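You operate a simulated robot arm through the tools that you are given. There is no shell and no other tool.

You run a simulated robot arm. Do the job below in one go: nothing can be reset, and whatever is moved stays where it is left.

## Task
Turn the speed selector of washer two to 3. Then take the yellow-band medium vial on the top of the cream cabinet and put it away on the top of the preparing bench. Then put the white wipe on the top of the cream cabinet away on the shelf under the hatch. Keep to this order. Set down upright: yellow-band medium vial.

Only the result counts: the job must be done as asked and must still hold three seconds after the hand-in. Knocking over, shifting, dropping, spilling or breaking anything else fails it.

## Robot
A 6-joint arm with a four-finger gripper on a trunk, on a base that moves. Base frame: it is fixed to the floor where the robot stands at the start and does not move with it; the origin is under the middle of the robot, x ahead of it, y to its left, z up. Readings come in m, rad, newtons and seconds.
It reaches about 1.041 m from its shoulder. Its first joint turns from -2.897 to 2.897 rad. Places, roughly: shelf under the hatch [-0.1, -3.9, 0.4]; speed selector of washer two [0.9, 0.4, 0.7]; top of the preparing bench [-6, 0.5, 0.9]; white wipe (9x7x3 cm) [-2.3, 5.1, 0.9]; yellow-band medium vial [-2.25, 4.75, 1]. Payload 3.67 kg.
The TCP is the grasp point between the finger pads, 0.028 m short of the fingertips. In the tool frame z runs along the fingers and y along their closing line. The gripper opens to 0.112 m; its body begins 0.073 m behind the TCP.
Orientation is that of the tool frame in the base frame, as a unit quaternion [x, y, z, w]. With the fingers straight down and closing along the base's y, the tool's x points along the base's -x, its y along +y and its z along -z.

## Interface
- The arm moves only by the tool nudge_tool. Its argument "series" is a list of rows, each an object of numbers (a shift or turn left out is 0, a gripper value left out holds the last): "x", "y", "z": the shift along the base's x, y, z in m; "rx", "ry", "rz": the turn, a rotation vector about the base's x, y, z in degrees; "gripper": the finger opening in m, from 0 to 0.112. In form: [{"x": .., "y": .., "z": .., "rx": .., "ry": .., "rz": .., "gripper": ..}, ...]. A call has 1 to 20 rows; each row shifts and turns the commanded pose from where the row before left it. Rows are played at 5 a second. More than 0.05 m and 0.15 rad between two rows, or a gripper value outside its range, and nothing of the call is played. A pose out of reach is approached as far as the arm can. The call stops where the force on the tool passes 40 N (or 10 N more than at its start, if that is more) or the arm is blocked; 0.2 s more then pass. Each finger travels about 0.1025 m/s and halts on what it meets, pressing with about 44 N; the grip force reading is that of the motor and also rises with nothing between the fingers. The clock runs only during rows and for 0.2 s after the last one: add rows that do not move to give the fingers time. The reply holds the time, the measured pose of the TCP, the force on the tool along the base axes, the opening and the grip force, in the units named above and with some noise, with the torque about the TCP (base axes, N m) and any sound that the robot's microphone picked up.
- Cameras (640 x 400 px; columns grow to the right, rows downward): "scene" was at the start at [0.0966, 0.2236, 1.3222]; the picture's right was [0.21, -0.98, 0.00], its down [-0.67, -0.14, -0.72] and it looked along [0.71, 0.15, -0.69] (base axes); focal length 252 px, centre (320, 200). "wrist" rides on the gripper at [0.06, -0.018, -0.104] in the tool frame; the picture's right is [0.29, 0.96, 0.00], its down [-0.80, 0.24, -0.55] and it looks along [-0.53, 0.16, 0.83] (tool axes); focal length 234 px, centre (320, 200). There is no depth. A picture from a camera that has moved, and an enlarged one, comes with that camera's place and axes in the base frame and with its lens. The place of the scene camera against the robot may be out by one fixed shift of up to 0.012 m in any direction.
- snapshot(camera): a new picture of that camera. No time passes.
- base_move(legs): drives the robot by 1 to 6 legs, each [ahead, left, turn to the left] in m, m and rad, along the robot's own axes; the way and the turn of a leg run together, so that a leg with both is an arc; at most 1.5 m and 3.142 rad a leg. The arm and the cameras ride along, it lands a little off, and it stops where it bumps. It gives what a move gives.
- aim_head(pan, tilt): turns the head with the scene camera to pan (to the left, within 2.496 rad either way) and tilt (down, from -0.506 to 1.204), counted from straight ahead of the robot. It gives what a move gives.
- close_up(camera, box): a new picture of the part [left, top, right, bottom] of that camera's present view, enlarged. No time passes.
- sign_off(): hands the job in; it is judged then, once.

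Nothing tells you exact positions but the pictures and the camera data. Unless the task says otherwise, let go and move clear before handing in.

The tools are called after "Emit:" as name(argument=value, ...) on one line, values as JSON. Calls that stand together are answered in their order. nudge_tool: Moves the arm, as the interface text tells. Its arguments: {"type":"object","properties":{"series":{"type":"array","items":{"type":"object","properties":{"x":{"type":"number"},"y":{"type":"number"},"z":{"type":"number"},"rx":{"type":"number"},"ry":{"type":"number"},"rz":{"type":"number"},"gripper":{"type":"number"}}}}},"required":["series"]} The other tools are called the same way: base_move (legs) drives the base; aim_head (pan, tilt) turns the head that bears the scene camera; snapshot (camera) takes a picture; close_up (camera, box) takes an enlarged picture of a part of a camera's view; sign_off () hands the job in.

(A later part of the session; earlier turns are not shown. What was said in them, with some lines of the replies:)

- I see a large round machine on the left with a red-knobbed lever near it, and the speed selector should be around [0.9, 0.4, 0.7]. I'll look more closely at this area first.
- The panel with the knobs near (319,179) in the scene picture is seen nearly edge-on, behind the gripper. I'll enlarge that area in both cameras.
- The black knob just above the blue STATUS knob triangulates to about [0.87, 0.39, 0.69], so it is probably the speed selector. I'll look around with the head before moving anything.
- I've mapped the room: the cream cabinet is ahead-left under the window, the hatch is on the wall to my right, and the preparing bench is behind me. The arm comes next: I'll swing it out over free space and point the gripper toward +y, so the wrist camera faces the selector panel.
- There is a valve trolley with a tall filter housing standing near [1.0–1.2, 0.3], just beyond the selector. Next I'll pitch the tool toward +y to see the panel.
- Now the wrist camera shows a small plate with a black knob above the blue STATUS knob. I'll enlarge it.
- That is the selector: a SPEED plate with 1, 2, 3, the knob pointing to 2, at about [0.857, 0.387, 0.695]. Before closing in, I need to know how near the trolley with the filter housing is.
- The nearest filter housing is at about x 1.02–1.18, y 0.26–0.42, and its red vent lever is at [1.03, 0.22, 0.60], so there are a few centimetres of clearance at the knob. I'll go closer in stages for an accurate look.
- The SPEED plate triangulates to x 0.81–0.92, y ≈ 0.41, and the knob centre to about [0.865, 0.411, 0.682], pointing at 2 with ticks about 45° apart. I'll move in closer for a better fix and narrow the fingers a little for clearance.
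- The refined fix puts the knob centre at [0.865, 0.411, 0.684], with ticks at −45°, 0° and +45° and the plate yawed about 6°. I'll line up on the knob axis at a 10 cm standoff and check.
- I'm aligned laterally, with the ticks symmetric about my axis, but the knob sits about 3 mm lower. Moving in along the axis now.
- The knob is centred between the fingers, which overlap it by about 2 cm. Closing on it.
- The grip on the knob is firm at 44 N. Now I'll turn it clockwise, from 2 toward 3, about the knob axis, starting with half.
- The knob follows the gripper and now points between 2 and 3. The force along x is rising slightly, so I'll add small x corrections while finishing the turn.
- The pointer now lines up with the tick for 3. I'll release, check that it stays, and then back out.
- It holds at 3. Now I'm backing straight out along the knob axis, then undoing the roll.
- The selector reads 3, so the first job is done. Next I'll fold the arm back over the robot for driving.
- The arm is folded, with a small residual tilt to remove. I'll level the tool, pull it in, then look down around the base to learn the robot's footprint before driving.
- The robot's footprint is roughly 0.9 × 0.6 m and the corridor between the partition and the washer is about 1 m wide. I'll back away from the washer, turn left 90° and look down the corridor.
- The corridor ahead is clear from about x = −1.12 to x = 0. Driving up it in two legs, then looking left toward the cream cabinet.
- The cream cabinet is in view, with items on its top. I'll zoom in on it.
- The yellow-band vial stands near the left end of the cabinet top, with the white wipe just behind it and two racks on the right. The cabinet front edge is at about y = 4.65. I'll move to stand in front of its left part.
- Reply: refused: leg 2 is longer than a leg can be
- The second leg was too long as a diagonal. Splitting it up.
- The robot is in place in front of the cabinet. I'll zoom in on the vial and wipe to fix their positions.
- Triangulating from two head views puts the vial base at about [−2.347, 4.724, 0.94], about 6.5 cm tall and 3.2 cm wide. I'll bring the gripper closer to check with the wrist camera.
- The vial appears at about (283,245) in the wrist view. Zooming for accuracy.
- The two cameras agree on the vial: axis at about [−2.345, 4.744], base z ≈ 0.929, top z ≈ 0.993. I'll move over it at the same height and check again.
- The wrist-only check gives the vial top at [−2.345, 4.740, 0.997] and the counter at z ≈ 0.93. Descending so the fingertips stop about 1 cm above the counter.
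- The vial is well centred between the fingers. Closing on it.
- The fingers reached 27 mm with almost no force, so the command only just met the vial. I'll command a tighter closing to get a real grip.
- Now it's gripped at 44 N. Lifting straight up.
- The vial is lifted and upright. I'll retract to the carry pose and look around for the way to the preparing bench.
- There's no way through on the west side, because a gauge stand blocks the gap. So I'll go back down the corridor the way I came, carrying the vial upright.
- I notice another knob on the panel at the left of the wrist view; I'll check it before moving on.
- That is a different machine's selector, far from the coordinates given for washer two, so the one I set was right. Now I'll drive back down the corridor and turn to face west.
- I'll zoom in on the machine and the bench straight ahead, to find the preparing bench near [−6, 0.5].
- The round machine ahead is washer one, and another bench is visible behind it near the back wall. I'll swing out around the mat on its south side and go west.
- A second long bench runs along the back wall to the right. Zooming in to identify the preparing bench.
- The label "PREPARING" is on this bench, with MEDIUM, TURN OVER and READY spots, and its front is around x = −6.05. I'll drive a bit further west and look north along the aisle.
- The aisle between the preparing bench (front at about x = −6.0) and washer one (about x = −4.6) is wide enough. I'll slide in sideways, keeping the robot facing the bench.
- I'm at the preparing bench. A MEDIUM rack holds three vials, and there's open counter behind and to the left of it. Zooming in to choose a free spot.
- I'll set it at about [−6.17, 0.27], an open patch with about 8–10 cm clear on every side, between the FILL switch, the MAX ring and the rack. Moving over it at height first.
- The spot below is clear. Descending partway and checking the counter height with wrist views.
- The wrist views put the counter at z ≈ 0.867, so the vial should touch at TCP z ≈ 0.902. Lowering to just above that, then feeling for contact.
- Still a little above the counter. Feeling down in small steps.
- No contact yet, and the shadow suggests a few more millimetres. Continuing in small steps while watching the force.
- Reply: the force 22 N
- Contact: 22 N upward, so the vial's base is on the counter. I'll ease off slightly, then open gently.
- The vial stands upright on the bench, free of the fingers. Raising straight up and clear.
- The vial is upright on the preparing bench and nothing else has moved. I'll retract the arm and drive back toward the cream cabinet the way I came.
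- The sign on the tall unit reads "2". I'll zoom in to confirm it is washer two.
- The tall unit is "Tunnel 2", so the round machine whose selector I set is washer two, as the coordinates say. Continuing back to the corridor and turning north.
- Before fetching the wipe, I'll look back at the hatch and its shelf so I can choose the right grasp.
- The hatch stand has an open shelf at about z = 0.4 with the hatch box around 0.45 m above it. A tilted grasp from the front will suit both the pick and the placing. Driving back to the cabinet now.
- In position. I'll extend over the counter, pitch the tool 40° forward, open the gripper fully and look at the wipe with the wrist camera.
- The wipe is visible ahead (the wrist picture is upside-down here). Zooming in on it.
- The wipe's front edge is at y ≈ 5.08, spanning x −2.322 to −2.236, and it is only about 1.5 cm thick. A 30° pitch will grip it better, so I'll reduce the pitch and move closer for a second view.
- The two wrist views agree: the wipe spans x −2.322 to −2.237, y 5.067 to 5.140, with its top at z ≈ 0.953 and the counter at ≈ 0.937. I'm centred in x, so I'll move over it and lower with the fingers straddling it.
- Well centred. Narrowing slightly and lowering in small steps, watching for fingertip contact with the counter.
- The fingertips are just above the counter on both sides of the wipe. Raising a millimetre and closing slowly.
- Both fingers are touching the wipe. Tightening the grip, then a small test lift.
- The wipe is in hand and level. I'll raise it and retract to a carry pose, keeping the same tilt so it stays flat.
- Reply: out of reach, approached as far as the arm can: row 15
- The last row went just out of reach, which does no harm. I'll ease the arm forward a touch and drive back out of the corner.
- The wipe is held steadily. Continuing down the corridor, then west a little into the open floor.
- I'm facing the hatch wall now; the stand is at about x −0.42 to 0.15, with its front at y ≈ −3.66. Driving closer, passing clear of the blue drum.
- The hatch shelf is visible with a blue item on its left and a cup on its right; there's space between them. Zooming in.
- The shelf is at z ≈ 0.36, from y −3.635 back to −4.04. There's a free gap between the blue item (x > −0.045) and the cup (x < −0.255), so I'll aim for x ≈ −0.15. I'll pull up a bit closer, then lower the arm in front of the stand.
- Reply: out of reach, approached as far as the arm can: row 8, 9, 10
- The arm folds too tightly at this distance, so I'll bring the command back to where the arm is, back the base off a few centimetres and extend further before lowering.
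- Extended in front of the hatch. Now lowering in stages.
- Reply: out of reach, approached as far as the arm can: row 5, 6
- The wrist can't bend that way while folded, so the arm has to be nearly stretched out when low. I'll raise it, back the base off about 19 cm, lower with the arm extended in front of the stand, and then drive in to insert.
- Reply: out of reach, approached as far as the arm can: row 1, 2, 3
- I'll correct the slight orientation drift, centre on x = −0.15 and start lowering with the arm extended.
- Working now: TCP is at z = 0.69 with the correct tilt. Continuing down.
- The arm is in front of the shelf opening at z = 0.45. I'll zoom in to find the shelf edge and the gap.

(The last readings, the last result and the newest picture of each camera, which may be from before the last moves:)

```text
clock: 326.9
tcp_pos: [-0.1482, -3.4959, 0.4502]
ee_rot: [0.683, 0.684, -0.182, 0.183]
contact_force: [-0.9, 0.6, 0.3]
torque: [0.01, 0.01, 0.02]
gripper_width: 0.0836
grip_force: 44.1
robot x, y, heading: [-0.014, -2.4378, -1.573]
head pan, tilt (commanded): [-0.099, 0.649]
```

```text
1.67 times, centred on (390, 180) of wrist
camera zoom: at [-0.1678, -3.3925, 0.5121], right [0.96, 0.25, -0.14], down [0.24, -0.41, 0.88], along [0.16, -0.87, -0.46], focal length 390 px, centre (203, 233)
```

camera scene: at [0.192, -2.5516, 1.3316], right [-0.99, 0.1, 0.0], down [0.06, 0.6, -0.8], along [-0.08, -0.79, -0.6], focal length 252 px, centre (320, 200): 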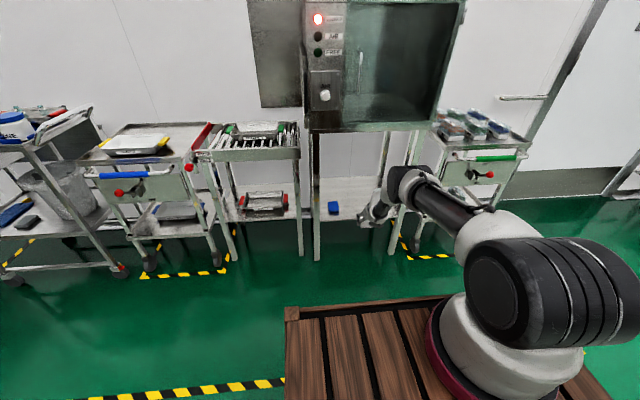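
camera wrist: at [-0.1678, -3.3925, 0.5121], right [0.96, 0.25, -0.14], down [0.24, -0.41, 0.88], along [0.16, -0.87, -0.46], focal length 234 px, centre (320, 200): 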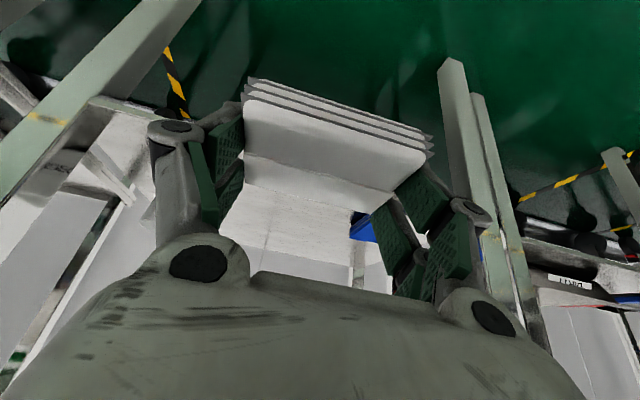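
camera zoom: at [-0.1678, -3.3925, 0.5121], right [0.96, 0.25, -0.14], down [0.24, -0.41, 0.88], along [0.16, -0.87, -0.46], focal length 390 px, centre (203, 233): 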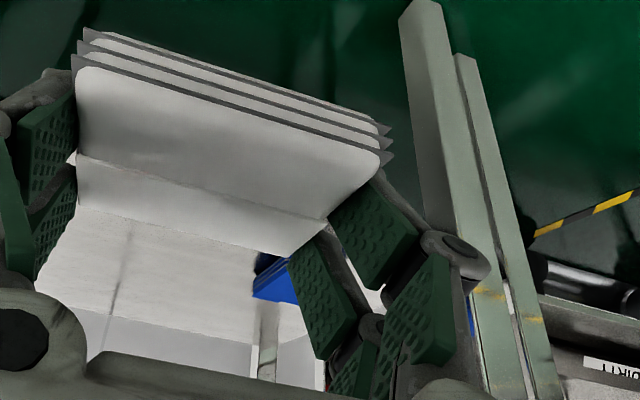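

The opening between the legs and the free gap line up with x = −0.15. I'll drive in slowly in two short legs with the wipe held well above the shelf.

Emit:
base_move(legs=[[0.11, 0, 0]])

Emit:
snapshot(camera="wrist")

Emit:
snapshot(camera="scene")

```text
clock: 328.1
tcp_pos: [-0.1491, -3.607, 0.4505]
ee_rot: [0.682, 0.684, -0.182, 0.183]
contact_force: [0.3, 0.5, -0.3]
torque: [0.02, 0.01, 0.03]
gripper_width: 0.0838
grip_force: 44.4
robot x, y, heading: [-0.0121, -2.5489, -1.57]
head pan, tilt (commanded): [-0.099, 0.649]
```

```text
taken
camera wrist: at [-0.1672, -3.5026, 0.5124], right [0.96, 0.25, -0.14], down [0.24, -0.41, 0.88], along [0.16, -0.87, -0.46], focal length 234 px, centre (320, 200)
```

wrist: 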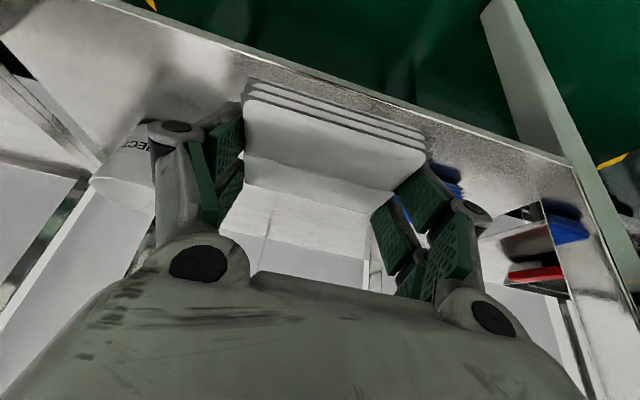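

```text
taken
camera scene: at [0.192, -2.6613, 1.3316], right [-0.99, 0.1, 0.0], down [0.06, 0.6, -0.8], along [-0.08, -0.79, -0.6], focal length 252 px, centre (320, 200)
```

scene: 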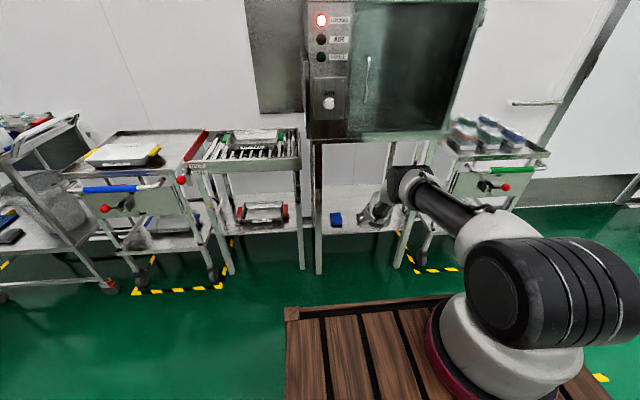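

The shelf's front edge is now clearly visible below the wipe. I'll zoom in to refine its height.

Emit:
close_up(camera="wrist", box=[60, 0, 380, 200])

Emit:
close_up(camera="wrist", box=[380, 60, 640, 260])

Emit:
close_up(camera="scene", box=[300, 130, 440, 270])

```text
2.00 times, centred on (220, 100) of wrist
camera zoom: at [-0.1672, -3.5026, 0.5124], right [0.96, 0.25, -0.14], down [0.24, -0.41, 0.88], along [0.16, -0.87, -0.46], focal length 468 px, centre (520, 400)
```

zoom: 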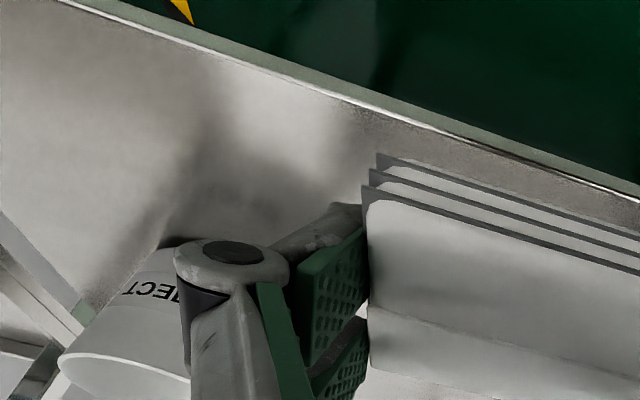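

```text
2.00 times, centred on (510, 160) of wrist
camera zoom: at [-0.1672, -3.5026, 0.5124], right [0.96, 0.25, -0.14], down [0.24, -0.41, 0.88], along [0.16, -0.87, -0.46], focal length 468 px, centre (-60, 280)
```

zoom: 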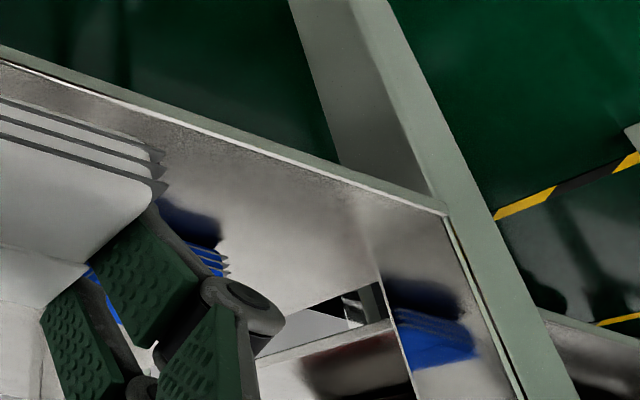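

```text
2.86 times, centred on (370, 200) of scene
camera zoom: at [0.192, -2.6613, 1.3316], right [-0.99, 0.1, 0.0], down [0.06, 0.6, -0.8], along [-0.08, -0.79, -0.6], focal length 722 px, centre (177, 200)
```

zoom: 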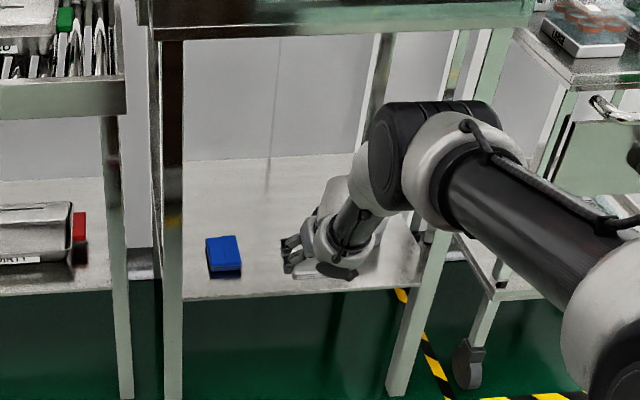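

The shelf edge is at y ≈ −3.61, z ≈ 0.364, and the sponge and cup are clear on either side. Driving in another 9 cm.

Emit:
base_move(legs=[[0.09, 0, 0]])

Emit:
snapshot(camera="wrist")

Emit:
close_up(camera="scene", box=[300, 100, 480, 280])

```text
clock: 329.2
tcp_pos: [-0.1474, -3.6964, 0.4505]
ee_rot: [0.683, 0.684, -0.182, 0.183]
contact_force: [-0.1, 0.0, -0.3]
torque: [0.0, 0.02, 0.02]
gripper_width: 0.0836
grip_force: 44.2
robot x, y, heading: [-0.0097, -2.6443, -1.57]
head pan, tilt (commanded): [-0.099, 0.649]
```

```text
taken
camera wrist: at [-0.1669, -3.5929, 0.5123], right [0.96, 0.25, -0.14], down [0.24, -0.41, 0.88], along [0.16, -0.87, -0.46], focal length 234 px, centre (320, 200)
```

wrist: 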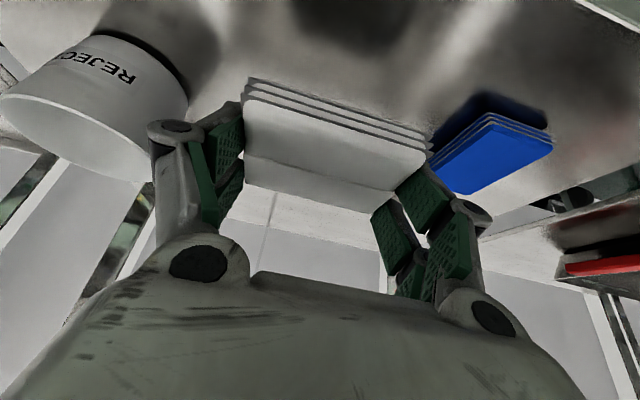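

```text
2.22 times, centred on (390, 190) of scene
camera zoom: at [0.192, -2.7516, 1.3316], right [-0.99, 0.1, 0.0], down [0.06, 0.6, -0.8], along [-0.08, -0.79, -0.6], focal length 561 px, centre (164, 222)
```

zoom: 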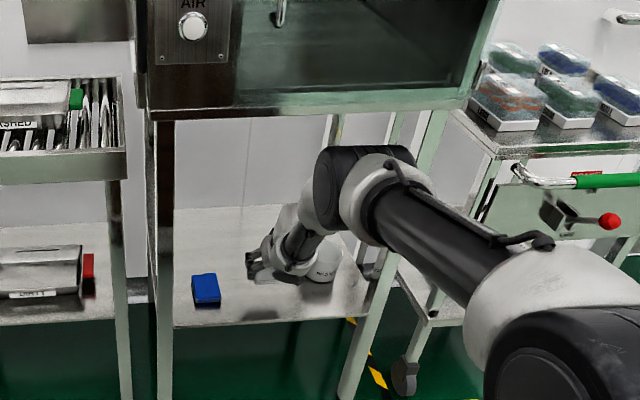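

The cup and a blue wipe sit on either side with 2–4 cm to spare. I'll shift 1 cm toward −x to balance the gaps, then lower.

Emit:
nudge_tool(series=[{"x": -0.009, "z": -0.015}, {"z": -0.015}, {"z": -0.01}, {}])

Emit:
snapshot(camera="wrist")

Emit:
close_up(camera="scene", box=[340, 150, 440, 240])

```text
clock: 330.2
tcp_pos: [-0.1578, -3.6893, 0.4137]
ee_rot: [0.682, 0.684, -0.183, 0.184]
contact_force: [0.1, 0.0, -0.8]
torque: [-0.04, 0.01, 0.04]
gripper_width: 0.0838
grip_force: 44.3
out of reach, approached as far as the arm can: row 2, 3
robot x, y, heading: [-0.0085, -2.635, -1.57]
head pan, tilt (commanded): [-0.099, 0.649]
```

```text
taken
camera wrist: at [-0.1756, -3.5855, 0.475], right [0.96, 0.25, -0.14], down [0.24, -0.41, 0.88], along [0.16, -0.88, -0.45], focal length 234 px, centre (320, 200)
```

wrist: 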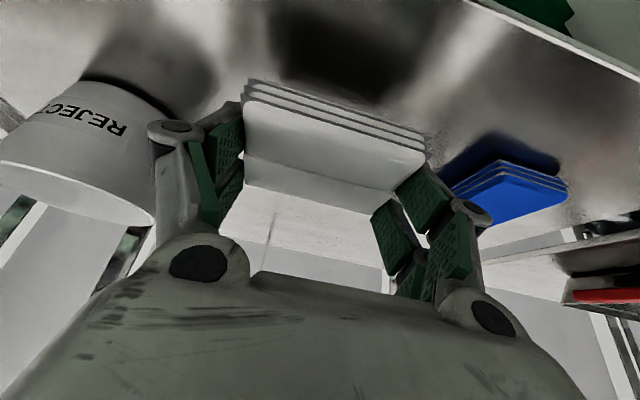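

```text
4.44 times, centred on (390, 195) of scene
camera zoom: at [0.1919, -2.7516, 1.3316], right [-0.99, 0.1, 0.0], down [0.06, 0.6, -0.8], along [-0.08, -0.79, -0.6], focal length 1122 px, centre (9, 222)
```

zoom: 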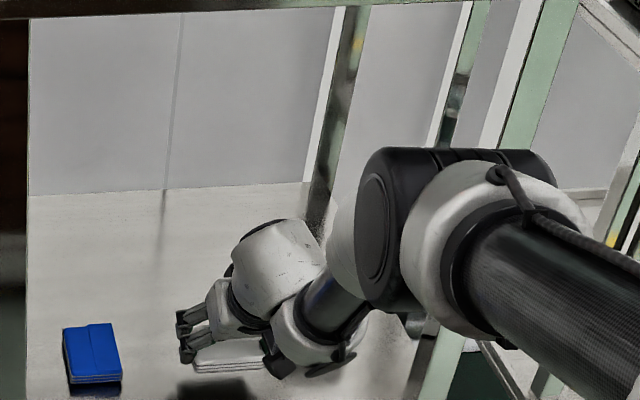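

The arm is at full stretch here. I'll draw the tool back 3.5 cm, drive the base forward by 4 cm to compensate, then continue lowering.

Emit:
nudge_tool(series=[{"y": 0.018}, {"y": 0.017}, {}])

Emit:
base_move(legs=[[0.045, 0, 0]])

Emit:
nudge_tool(series=[{"z": -0.006}, {"z": -0.006}, {}])

Emit:
snapshot(camera="wrist")

```text
clock: 331.0
tcp_pos: [-0.1646, -3.6877, 0.423]
ee_rot: [0.681, 0.682, -0.189, 0.19]
contact_force: [0.0, 0.0, -0.2]
torque: [0.0, 0.0, 0.0]
gripper_width: 0.0838
grip_force: 43.7
out of reach, approached as far as the arm can: row 1, 2
robot x, y, heading: [-0.0077, -2.6372, -1.573]
head pan, tilt (commanded): [-0.099, 0.649]
```

```text
clock: 331.9
tcp_pos: [-0.1644, -3.7323, 0.4238]
ee_rot: [0.68, 0.682, -0.19, 0.191]
contact_force: [0.0, -0.6, 0.0]
torque: [-0.01, 0.02, 0.0]
gripper_width: 0.0835
grip_force: 43.6
robot x, y, heading: [-0.0098, -2.6813, -1.569]
head pan, tilt (commanded): [-0.099, 0.649]
```

```text
clock: 332.7
tcp_pos: [-0.1639, -3.7321, 0.411]
ee_rot: [0.681, 0.682, -0.189, 0.191]
contact_force: [-0.1, 1.2, 0.6]
torque: [-0.02, 0.01, 0.0]
gripper_width: 0.0835
grip_force: 44.3
robot x, y, heading: [-0.0072, -2.6814, -1.574]
head pan, tilt (commanded): [-0.099, 0.649]
```

```text
taken
camera wrist: at [-0.1823, -3.6269, 0.4706], right [0.96, 0.25, -0.15], down [0.24, -0.39, 0.89], along [0.16, -0.88, -0.44], focal length 234 px, centre (320, 200)
```

wrist: 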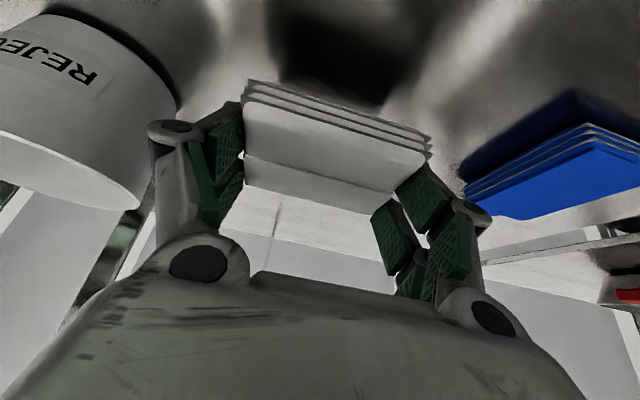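

The tool is now at y = −3.732, and lowering works here; the gaps to the cup and the blue wipe are about 2.5 cm each. Continuing down in small steps, watching the force.

Emit:
nudge_tool(series=[{"z": -0.005}, {"z": -0.004}, {}])

Emit:
nudge_tool(series=[{"z": -0.003}, {}])

Emit:
nudge_tool(series=[{"z": -0.003}, {}])

Emit:
snapshot(camera="wrist")

```text
clock: 333.5
tcp_pos: [-0.1647, -3.7314, 0.4023]
ee_rot: [0.681, 0.681, -0.19, 0.19]
contact_force: [0.5, 0.5, 0.0]
torque: [0.0, -0.04, 0.01]
gripper_width: 0.0838
grip_force: 44.0
robot x, y, heading: [-0.01, -2.6786, -1.569]
head pan, tilt (commanded): [-0.099, 0.649]
```

```text
clock: 334.1
tcp_pos: [-0.1649, -3.7315, 0.399]
ee_rot: [0.681, 0.682, -0.189, 0.19]
contact_force: [-0.5, 0.5, -1.3]
torque: [0.01, 0.0, 0.02]
gripper_width: 0.0839
grip_force: 43.8
robot x, y, heading: [-0.0146, -2.6789, -1.572]
head pan, tilt (commanded): [-0.099, 0.649]
```

```text
clock: 334.7
tcp_pos: [-0.1641, -3.7311, 0.3963]
ee_rot: [0.68, 0.682, -0.19, 0.191]
contact_force: [0.6, -1.1, -0.2]
torque: [0.02, 0.02, 0.01]
gripper_width: 0.084
grip_force: 43.7
robot x, y, heading: [-0.0114, -2.6823, -1.572]
head pan, tilt (commanded): [-0.099, 0.649]
```

```text
taken
camera wrist: at [-0.1822, -3.6263, 0.456], right [0.96, 0.25, -0.15], down [0.24, -0.39, 0.89], along [0.16, -0.89, -0.44], focal length 234 px, centre (320, 200)
```

wrist: 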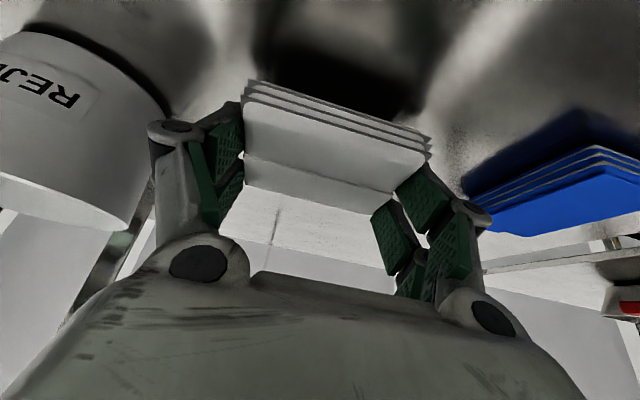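

Emit:
nudge_tool(series=[{"z": -0.003}, {}])

Emit:
nudge_tool(series=[{"z": -0.002}, {}])

Emit:
nudge_tool(series=[{"z": -0.002}, {}])

```text
clock: 335.3
tcp_pos: [-0.1629, -3.7312, 0.3938]
ee_rot: [0.68, 0.682, -0.191, 0.192]
contact_force: [0.5, -1.8, -0.1]
torque: [-0.03, 0.0, -0.02]
gripper_width: 0.0838
grip_force: 44.0
robot x, y, heading: [-0.0149, -2.6826, -1.572]
head pan, tilt (commanded): [-0.099, 0.649]
```

```text
clock: 335.9
tcp_pos: [-0.1629, -3.7303, 0.3922]
ee_rot: [0.68, 0.681, -0.19, 0.192]
contact_force: [0.4, -0.3, 0.6]
torque: [0.01, 0.05, 0.0]
gripper_width: 0.0838
grip_force: 44.4
robot x, y, heading: [-0.0148, -2.6833, -1.569]
head pan, tilt (commanded): [-0.099, 0.649]
```

```text
clock: 336.5
tcp_pos: [-0.1628, -3.7292, 0.3906]
ee_rot: [0.68, 0.682, -0.19, 0.191]
contact_force: [-0.4, 0.9, 0.3]
torque: [-0.02, 0.0, -0.02]
gripper_width: 0.0837
grip_force: 44.1
out of reach, approached as far as the arm can: row 1
robot x, y, heading: [-0.009, -2.6815, -1.574]
head pan, tilt (commanded): [-0.099, 0.649]
```

The arm is at its extension limit again, with the wipe only a few millimetres above the shelf. I'll look closely at the remaining gap.

Emit:
close_up(camera="wrist", box=[200, 40, 480, 220])

Emit:
close_up(camera="scene", box=[330, 170, 430, 250])

```text
2.22 times, centred on (340, 130) of wrist
camera zoom: at [-0.182, -3.6236, 0.4502], right [0.96, 0.25, -0.15], down [0.24, -0.39, 0.89], along [0.16, -0.89, -0.44], focal length 520 px, centre (276, 356)
```

zoom: 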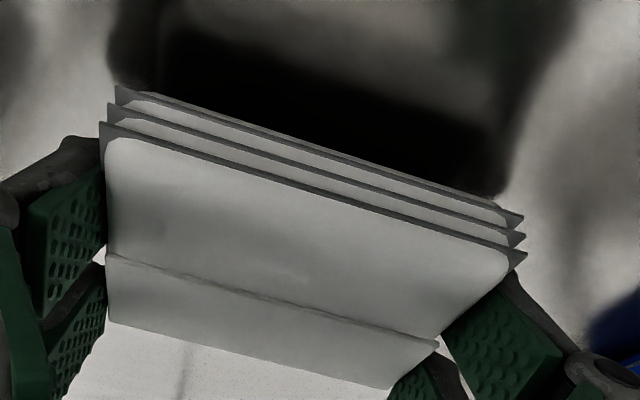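

```text
5.00 times, centred on (380, 210) of scene
camera zoom: at [0.192, -2.7963, 1.3316], right [-1.0, 0.1, 0.0], down [0.06, 0.6, -0.8], along [-0.08, -0.79, -0.6], focal length 1263 px, centre (20, 150)
```

zoom: 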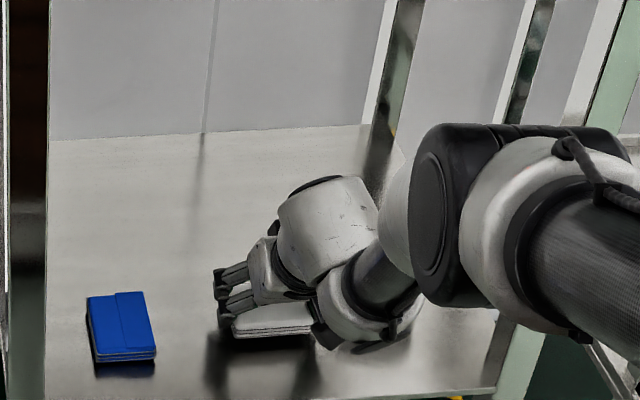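

Emit:
close_up(camera="wrist", box=[420, 60, 640, 260])

Emit:
close_up(camera="wrist", box=[0, 0, 240, 200])

```text
2.00 times, centred on (530, 160) of wrist
camera zoom: at [-0.182, -3.6236, 0.4502], right [0.96, 0.25, -0.15], down [0.24, -0.39, 0.89], along [0.16, -0.89, -0.44], focal length 468 px, centre (-100, 280)
```

zoom: 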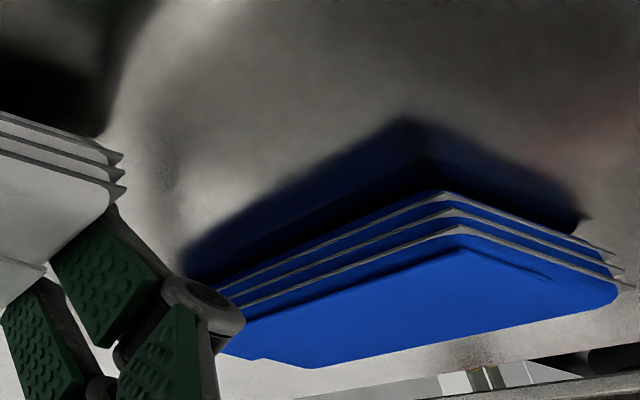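

```text
2.00 times, centred on (120, 100) of wrist
camera zoom: at [-0.182, -3.6236, 0.4502], right [0.96, 0.25, -0.15], down [0.24, -0.39, 0.89], along [0.16, -0.89, -0.44], focal length 468 px, centre (720, 400)
```

zoom: 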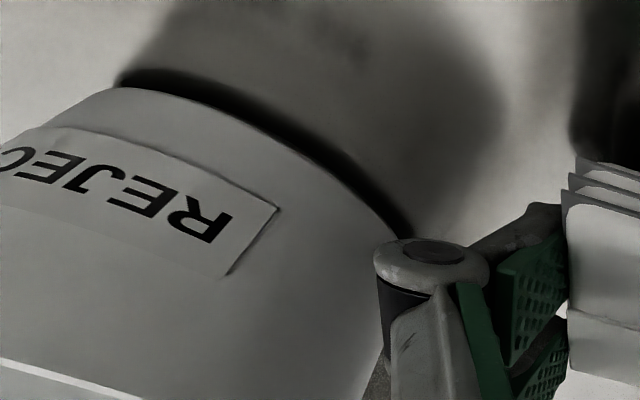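

The shelf triangulates to z ≈ 0.355–0.364, so the wipe is within about 2–10 mm of it. I'll try drawing in slightly and lowering a bit more.

Emit:
nudge_tool(series=[{"y": 0.006}, {}])

Emit:
nudge_tool(series=[{"z": -0.002}, {}])

```text
clock: 337.1
tcp_pos: [-0.1632, -3.7319, 0.3928]
ee_rot: [0.679, 0.682, -0.19, 0.195]
contact_force: [0.6, 0.4, -0.5]
torque: [0.02, -0.02, -0.03]
gripper_width: 0.0836
grip_force: 43.7
out of reach, approached as far as the arm can: row 1
robot x, y, heading: [-0.0054, -2.6809, -1.573]
head pan, tilt (commanded): [-0.099, 0.649]
```

```text
clock: 337.7
tcp_pos: [-0.1633, -3.723, 0.3886]
ee_rot: [0.68, 0.682, -0.189, 0.19]
contact_force: [0.5, -0.5, -0.6]
torque: [-0.02, -0.01, 0.0]
gripper_width: 0.0838
grip_force: 44.2
robot x, y, heading: [-0.0092, -2.6771, -1.569]
head pan, tilt (commanded): [-0.099, 0.649]
```

That worked: it now tracks properly at z = 0.3886. Continuing down.

Emit:
nudge_tool(series=[{"z": -0.002}, {}])

Emit:
nudge_tool(series=[{"z": -0.002}, {}])

Emit:
nudge_tool(series=[{"z": -0.002}, {}])

```text
clock: 338.3
tcp_pos: [-0.1645, -3.7232, 0.3871]
ee_rot: [0.68, 0.682, -0.19, 0.191]
contact_force: [-0.3, 0.0, -0.3]
torque: [-0.01, -0.02, -0.01]
gripper_width: 0.084
grip_force: 43.6
robot x, y, heading: [-0.0091, -2.6804, -1.571]
head pan, tilt (commanded): [-0.099, 0.649]
```

```text
clock: 338.9
tcp_pos: [-0.1646, -3.7243, 0.3845]
ee_rot: [0.68, 0.682, -0.189, 0.191]
contact_force: [0.4, 0.1, -0.5]
torque: [0.0, 0.02, 0.04]
gripper_width: 0.0837
grip_force: 44.6
robot x, y, heading: [-0.0101, -2.6827, -1.572]
head pan, tilt (commanded): [-0.099, 0.649]
```

```text
clock: 339.5
tcp_pos: [-0.1636, -3.7223, 0.3831]
ee_rot: [0.68, 0.682, -0.19, 0.191]
contact_force: [-0.6, 0.0, 0.6]
torque: [0.02, -0.03, -0.01]
gripper_width: 0.0839
grip_force: 43.9
robot x, y, heading: [-0.0114, -2.6818, -1.57]
head pan, tilt (commanded): [-0.099, 0.649]
```

Emit:
nudge_tool(series=[{"z": -0.002}, {}])

Emit:
nudge_tool(series=[{"z": -0.002}, {}])

Emit:
close_up(camera="wrist", box=[200, 40, 480, 220])

Emit:
close_up(camera="scene", box=[330, 170, 430, 250])

```text
clock: 340.1
tcp_pos: [-0.1634, -3.7241, 0.3818]
ee_rot: [0.68, 0.682, -0.189, 0.192]
contact_force: [-0.2, 0.0, -0.6]
torque: [-0.01, 0.01, 0.02]
gripper_width: 0.0838
grip_force: 44.5
robot x, y, heading: [-0.0092, -2.6832, -1.568]
head pan, tilt (commanded): [-0.099, 0.649]
```

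```text
clock: 340.7
tcp_pos: [-0.1642, -3.7234, 0.3798]
ee_rot: [0.681, 0.681, -0.191, 0.191]
contact_force: [1.6, -1.2, 9.7]
torque: [0.21, 0.22, 0.01]
gripper_width: 0.0839
grip_force: 43.8
robot x, y, heading: [-0.0092, -2.6789, -1.571]
head pan, tilt (commanded): [-0.099, 0.649]
```

```text
2.22 times, centred on (340, 130) of wrist
camera zoom: at [-0.1821, -3.6179, 0.4399], right [0.96, 0.25, -0.15], down [0.24, -0.39, 0.89], along [0.16, -0.89, -0.43], focal length 520 px, centre (276, 356)
```

zoom: 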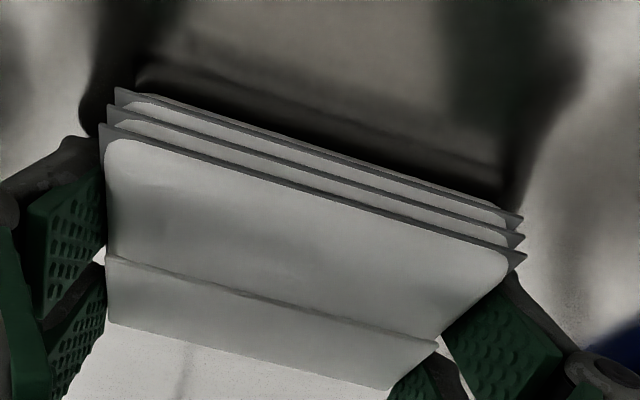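

```text
5.00 times, centred on (380, 210) of scene
camera zoom: at [0.1921, -2.7959, 1.3316], right [-1.0, 0.1, 0.0], down [0.06, 0.6, -0.8], along [-0.08, -0.79, -0.6], focal length 1263 px, centre (20, 150)
```

zoom: 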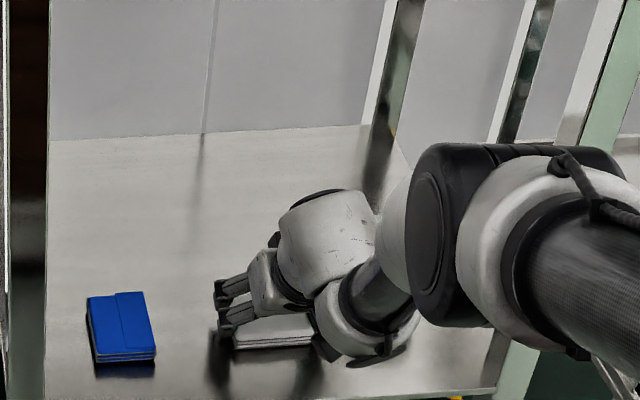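

Contact: 9.7 N upward, so the wipe is on the shelf. Opening gently, only as far as needed.

Emit:
nudge_tool(series=[{"gripper": 0.087}, {"gripper": 0.091}, {"gripper": 0.096}, {"gripper": 0.1}, {}])

Emit:
snapshot(camera="wrist")

Emit:
close_up(camera="scene", box=[330, 170, 430, 250])

```text
clock: 341.9
tcp_pos: [-0.1644, -3.722, 0.3796]
ee_rot: [0.68, 0.682, -0.189, 0.191]
contact_force: [0.0, 0.2, -0.5]
torque: [-0.03, 0.0, -0.02]
gripper_width: 0.1001
grip_force: 0.1
robot x, y, heading: [-0.0096, -2.6796, -1.57]
head pan, tilt (commanded): [-0.099, 0.649]
```

```text
taken
camera wrist: at [-0.1821, -3.6171, 0.4388], right [0.96, 0.25, -0.15], down [0.24, -0.39, 0.89], along [0.16, -0.89, -0.44], focal length 234 px, centre (320, 200)
```

wrist: 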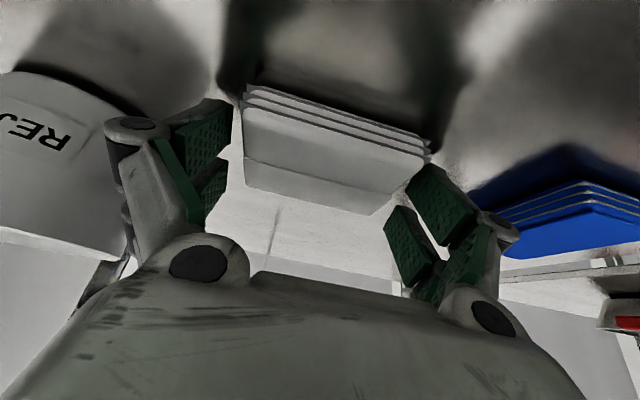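

```text
5.00 times, centred on (380, 210) of scene
camera zoom: at [0.192, -2.7963, 1.3316], right [-1.0, 0.1, 0.0], down [0.06, 0.6, -0.8], along [-0.08, -0.79, -0.6], focal length 1263 px, centre (20, 150)
```

zoom: 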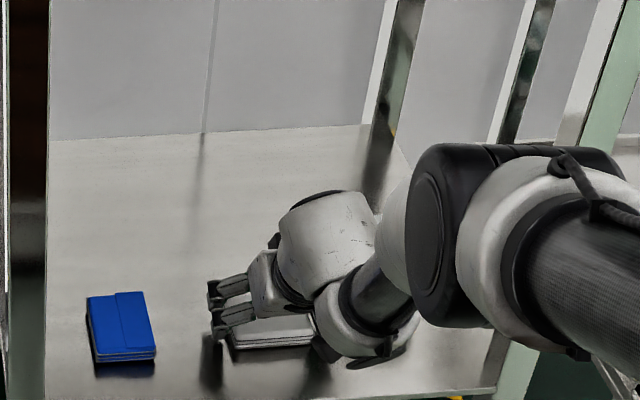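

The wipe is released and flat on the shelf, with nothing disturbed. Raising slightly, then backing straight out with the base.

Emit:
nudge_tool(series=[{"z": 0.005}, {"z": 0.006}, {"z": 0.006}, {"z": 0.006}, {}])

Emit:
snapshot(camera="wrist")

```text
clock: 343.1
tcp_pos: [-0.1629, -3.7226, 0.4019]
ee_rot: [0.68, 0.682, -0.189, 0.191]
contact_force: [-0.1, -0.3, 0.8]
torque: [0.01, 0.03, -0.01]
gripper_width: 0.1001
grip_force: 0.1
robot x, y, heading: [-0.0075, -2.6785, -1.571]
head pan, tilt (commanded): [-0.099, 0.649]
```

```text
taken
camera wrist: at [-0.1816, -3.6176, 0.4613], right [0.96, 0.25, -0.15], down [0.24, -0.39, 0.89], along [0.16, -0.88, -0.44], focal length 234 px, centre (320, 200)
```

wrist: 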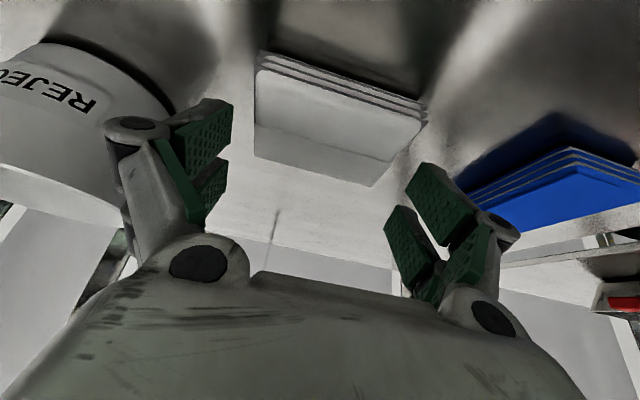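

The wipe stays put and the fingers are clear above it. Backing out.

Emit:
base_move(legs=[[-0.15, 0, 0], [-0.25, 0, 0]])

Emit:
snapshot(camera="scene")

Emit:
close_up(camera="scene", box=[290, 120, 430, 270])

Emit:
snapshot(camera="wrist")

```text
clock: 345.9
tcp_pos: [-0.1622, -3.3258, 0.402]
ee_rot: [0.68, 0.682, -0.189, 0.191]
contact_force: [-0.4, 0.0, -0.3]
torque: [-0.01, 0.02, 0.0]
gripper_width: 0.1002
grip_force: 0.1
robot x, y, heading: [-0.0087, -2.278, -1.571]
head pan, tilt (commanded): [-0.099, 0.649]
```

```text
taken
camera scene: at [0.1919, -2.3973, 1.3316], right [-1.0, 0.1, 0.0], down [0.06, 0.6, -0.8], along [-0.08, -0.79, -0.6], focal length 252 px, centre (320, 200)
```

scene: 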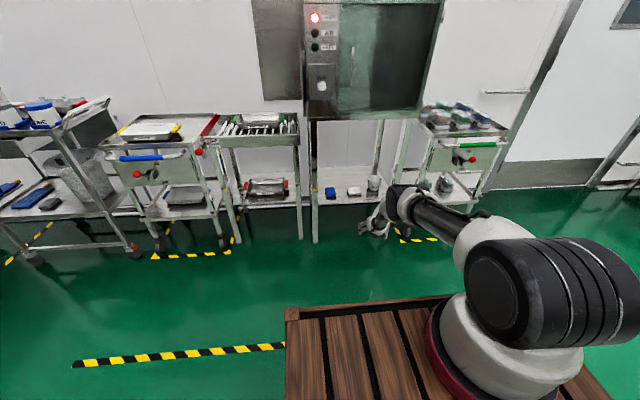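

```text
2.67 times, centred on (360, 195) of scene
camera zoom: at [0.1919, -2.3973, 1.3316], right [-1.0, 0.1, 0.0], down [0.06, 0.6, -0.8], along [-0.08, -0.79, -0.6], focal length 673 px, centre (213, 213)
```

zoom: 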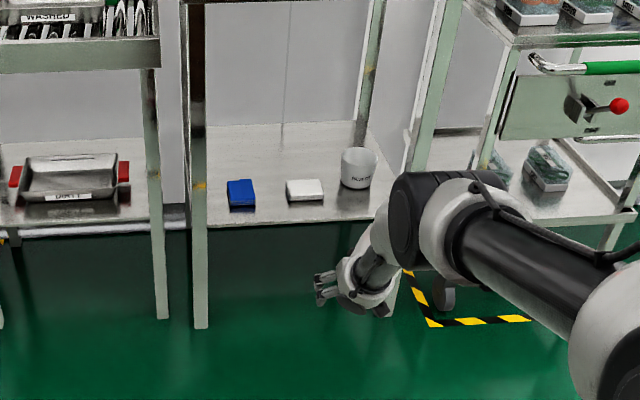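

```text
taken
camera wrist: at [-0.1811, -3.2191, 0.4614], right [0.96, 0.25, -0.15], down [0.24, -0.39, 0.89], along [0.16, -0.88, -0.44], focal length 234 px, centre (320, 200)
```

wrist: 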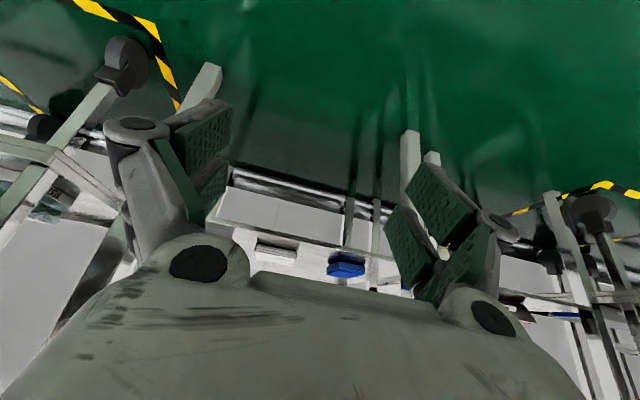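

The white wipe lies flat on the shelf under the hatch, between the blue wipe and the cup. The arm is clear, the vial stands upright on the preparing bench, and the selector is at 3. Everything is done in order, so I'm handing in.

Emit:
sign_off()

```text
The job is handed in.
```

All three jobs were done in the order you gave, and I have handed the work in.

- **Speed selector of washer two:** I turned it from 2 to 3. The pointer stayed on the 3 mark after I let go.
- **Yellow-band medium vial:** it stands upright on the open top of the preparing bench, beside the MEDIUM rack. I set it on the counter rather than in the rack's empty slot 3, because the task asked only for the bench top.
- **White wipe:** it lies flat on the shelf under the hatch, between the blue wipe and the cup, a few centimetres in from the front edge.

I saw nothing else moved or knocked over, and the arm was clear of everything when I handed in. I did not go back to look at the selector or the vial again before handing in.
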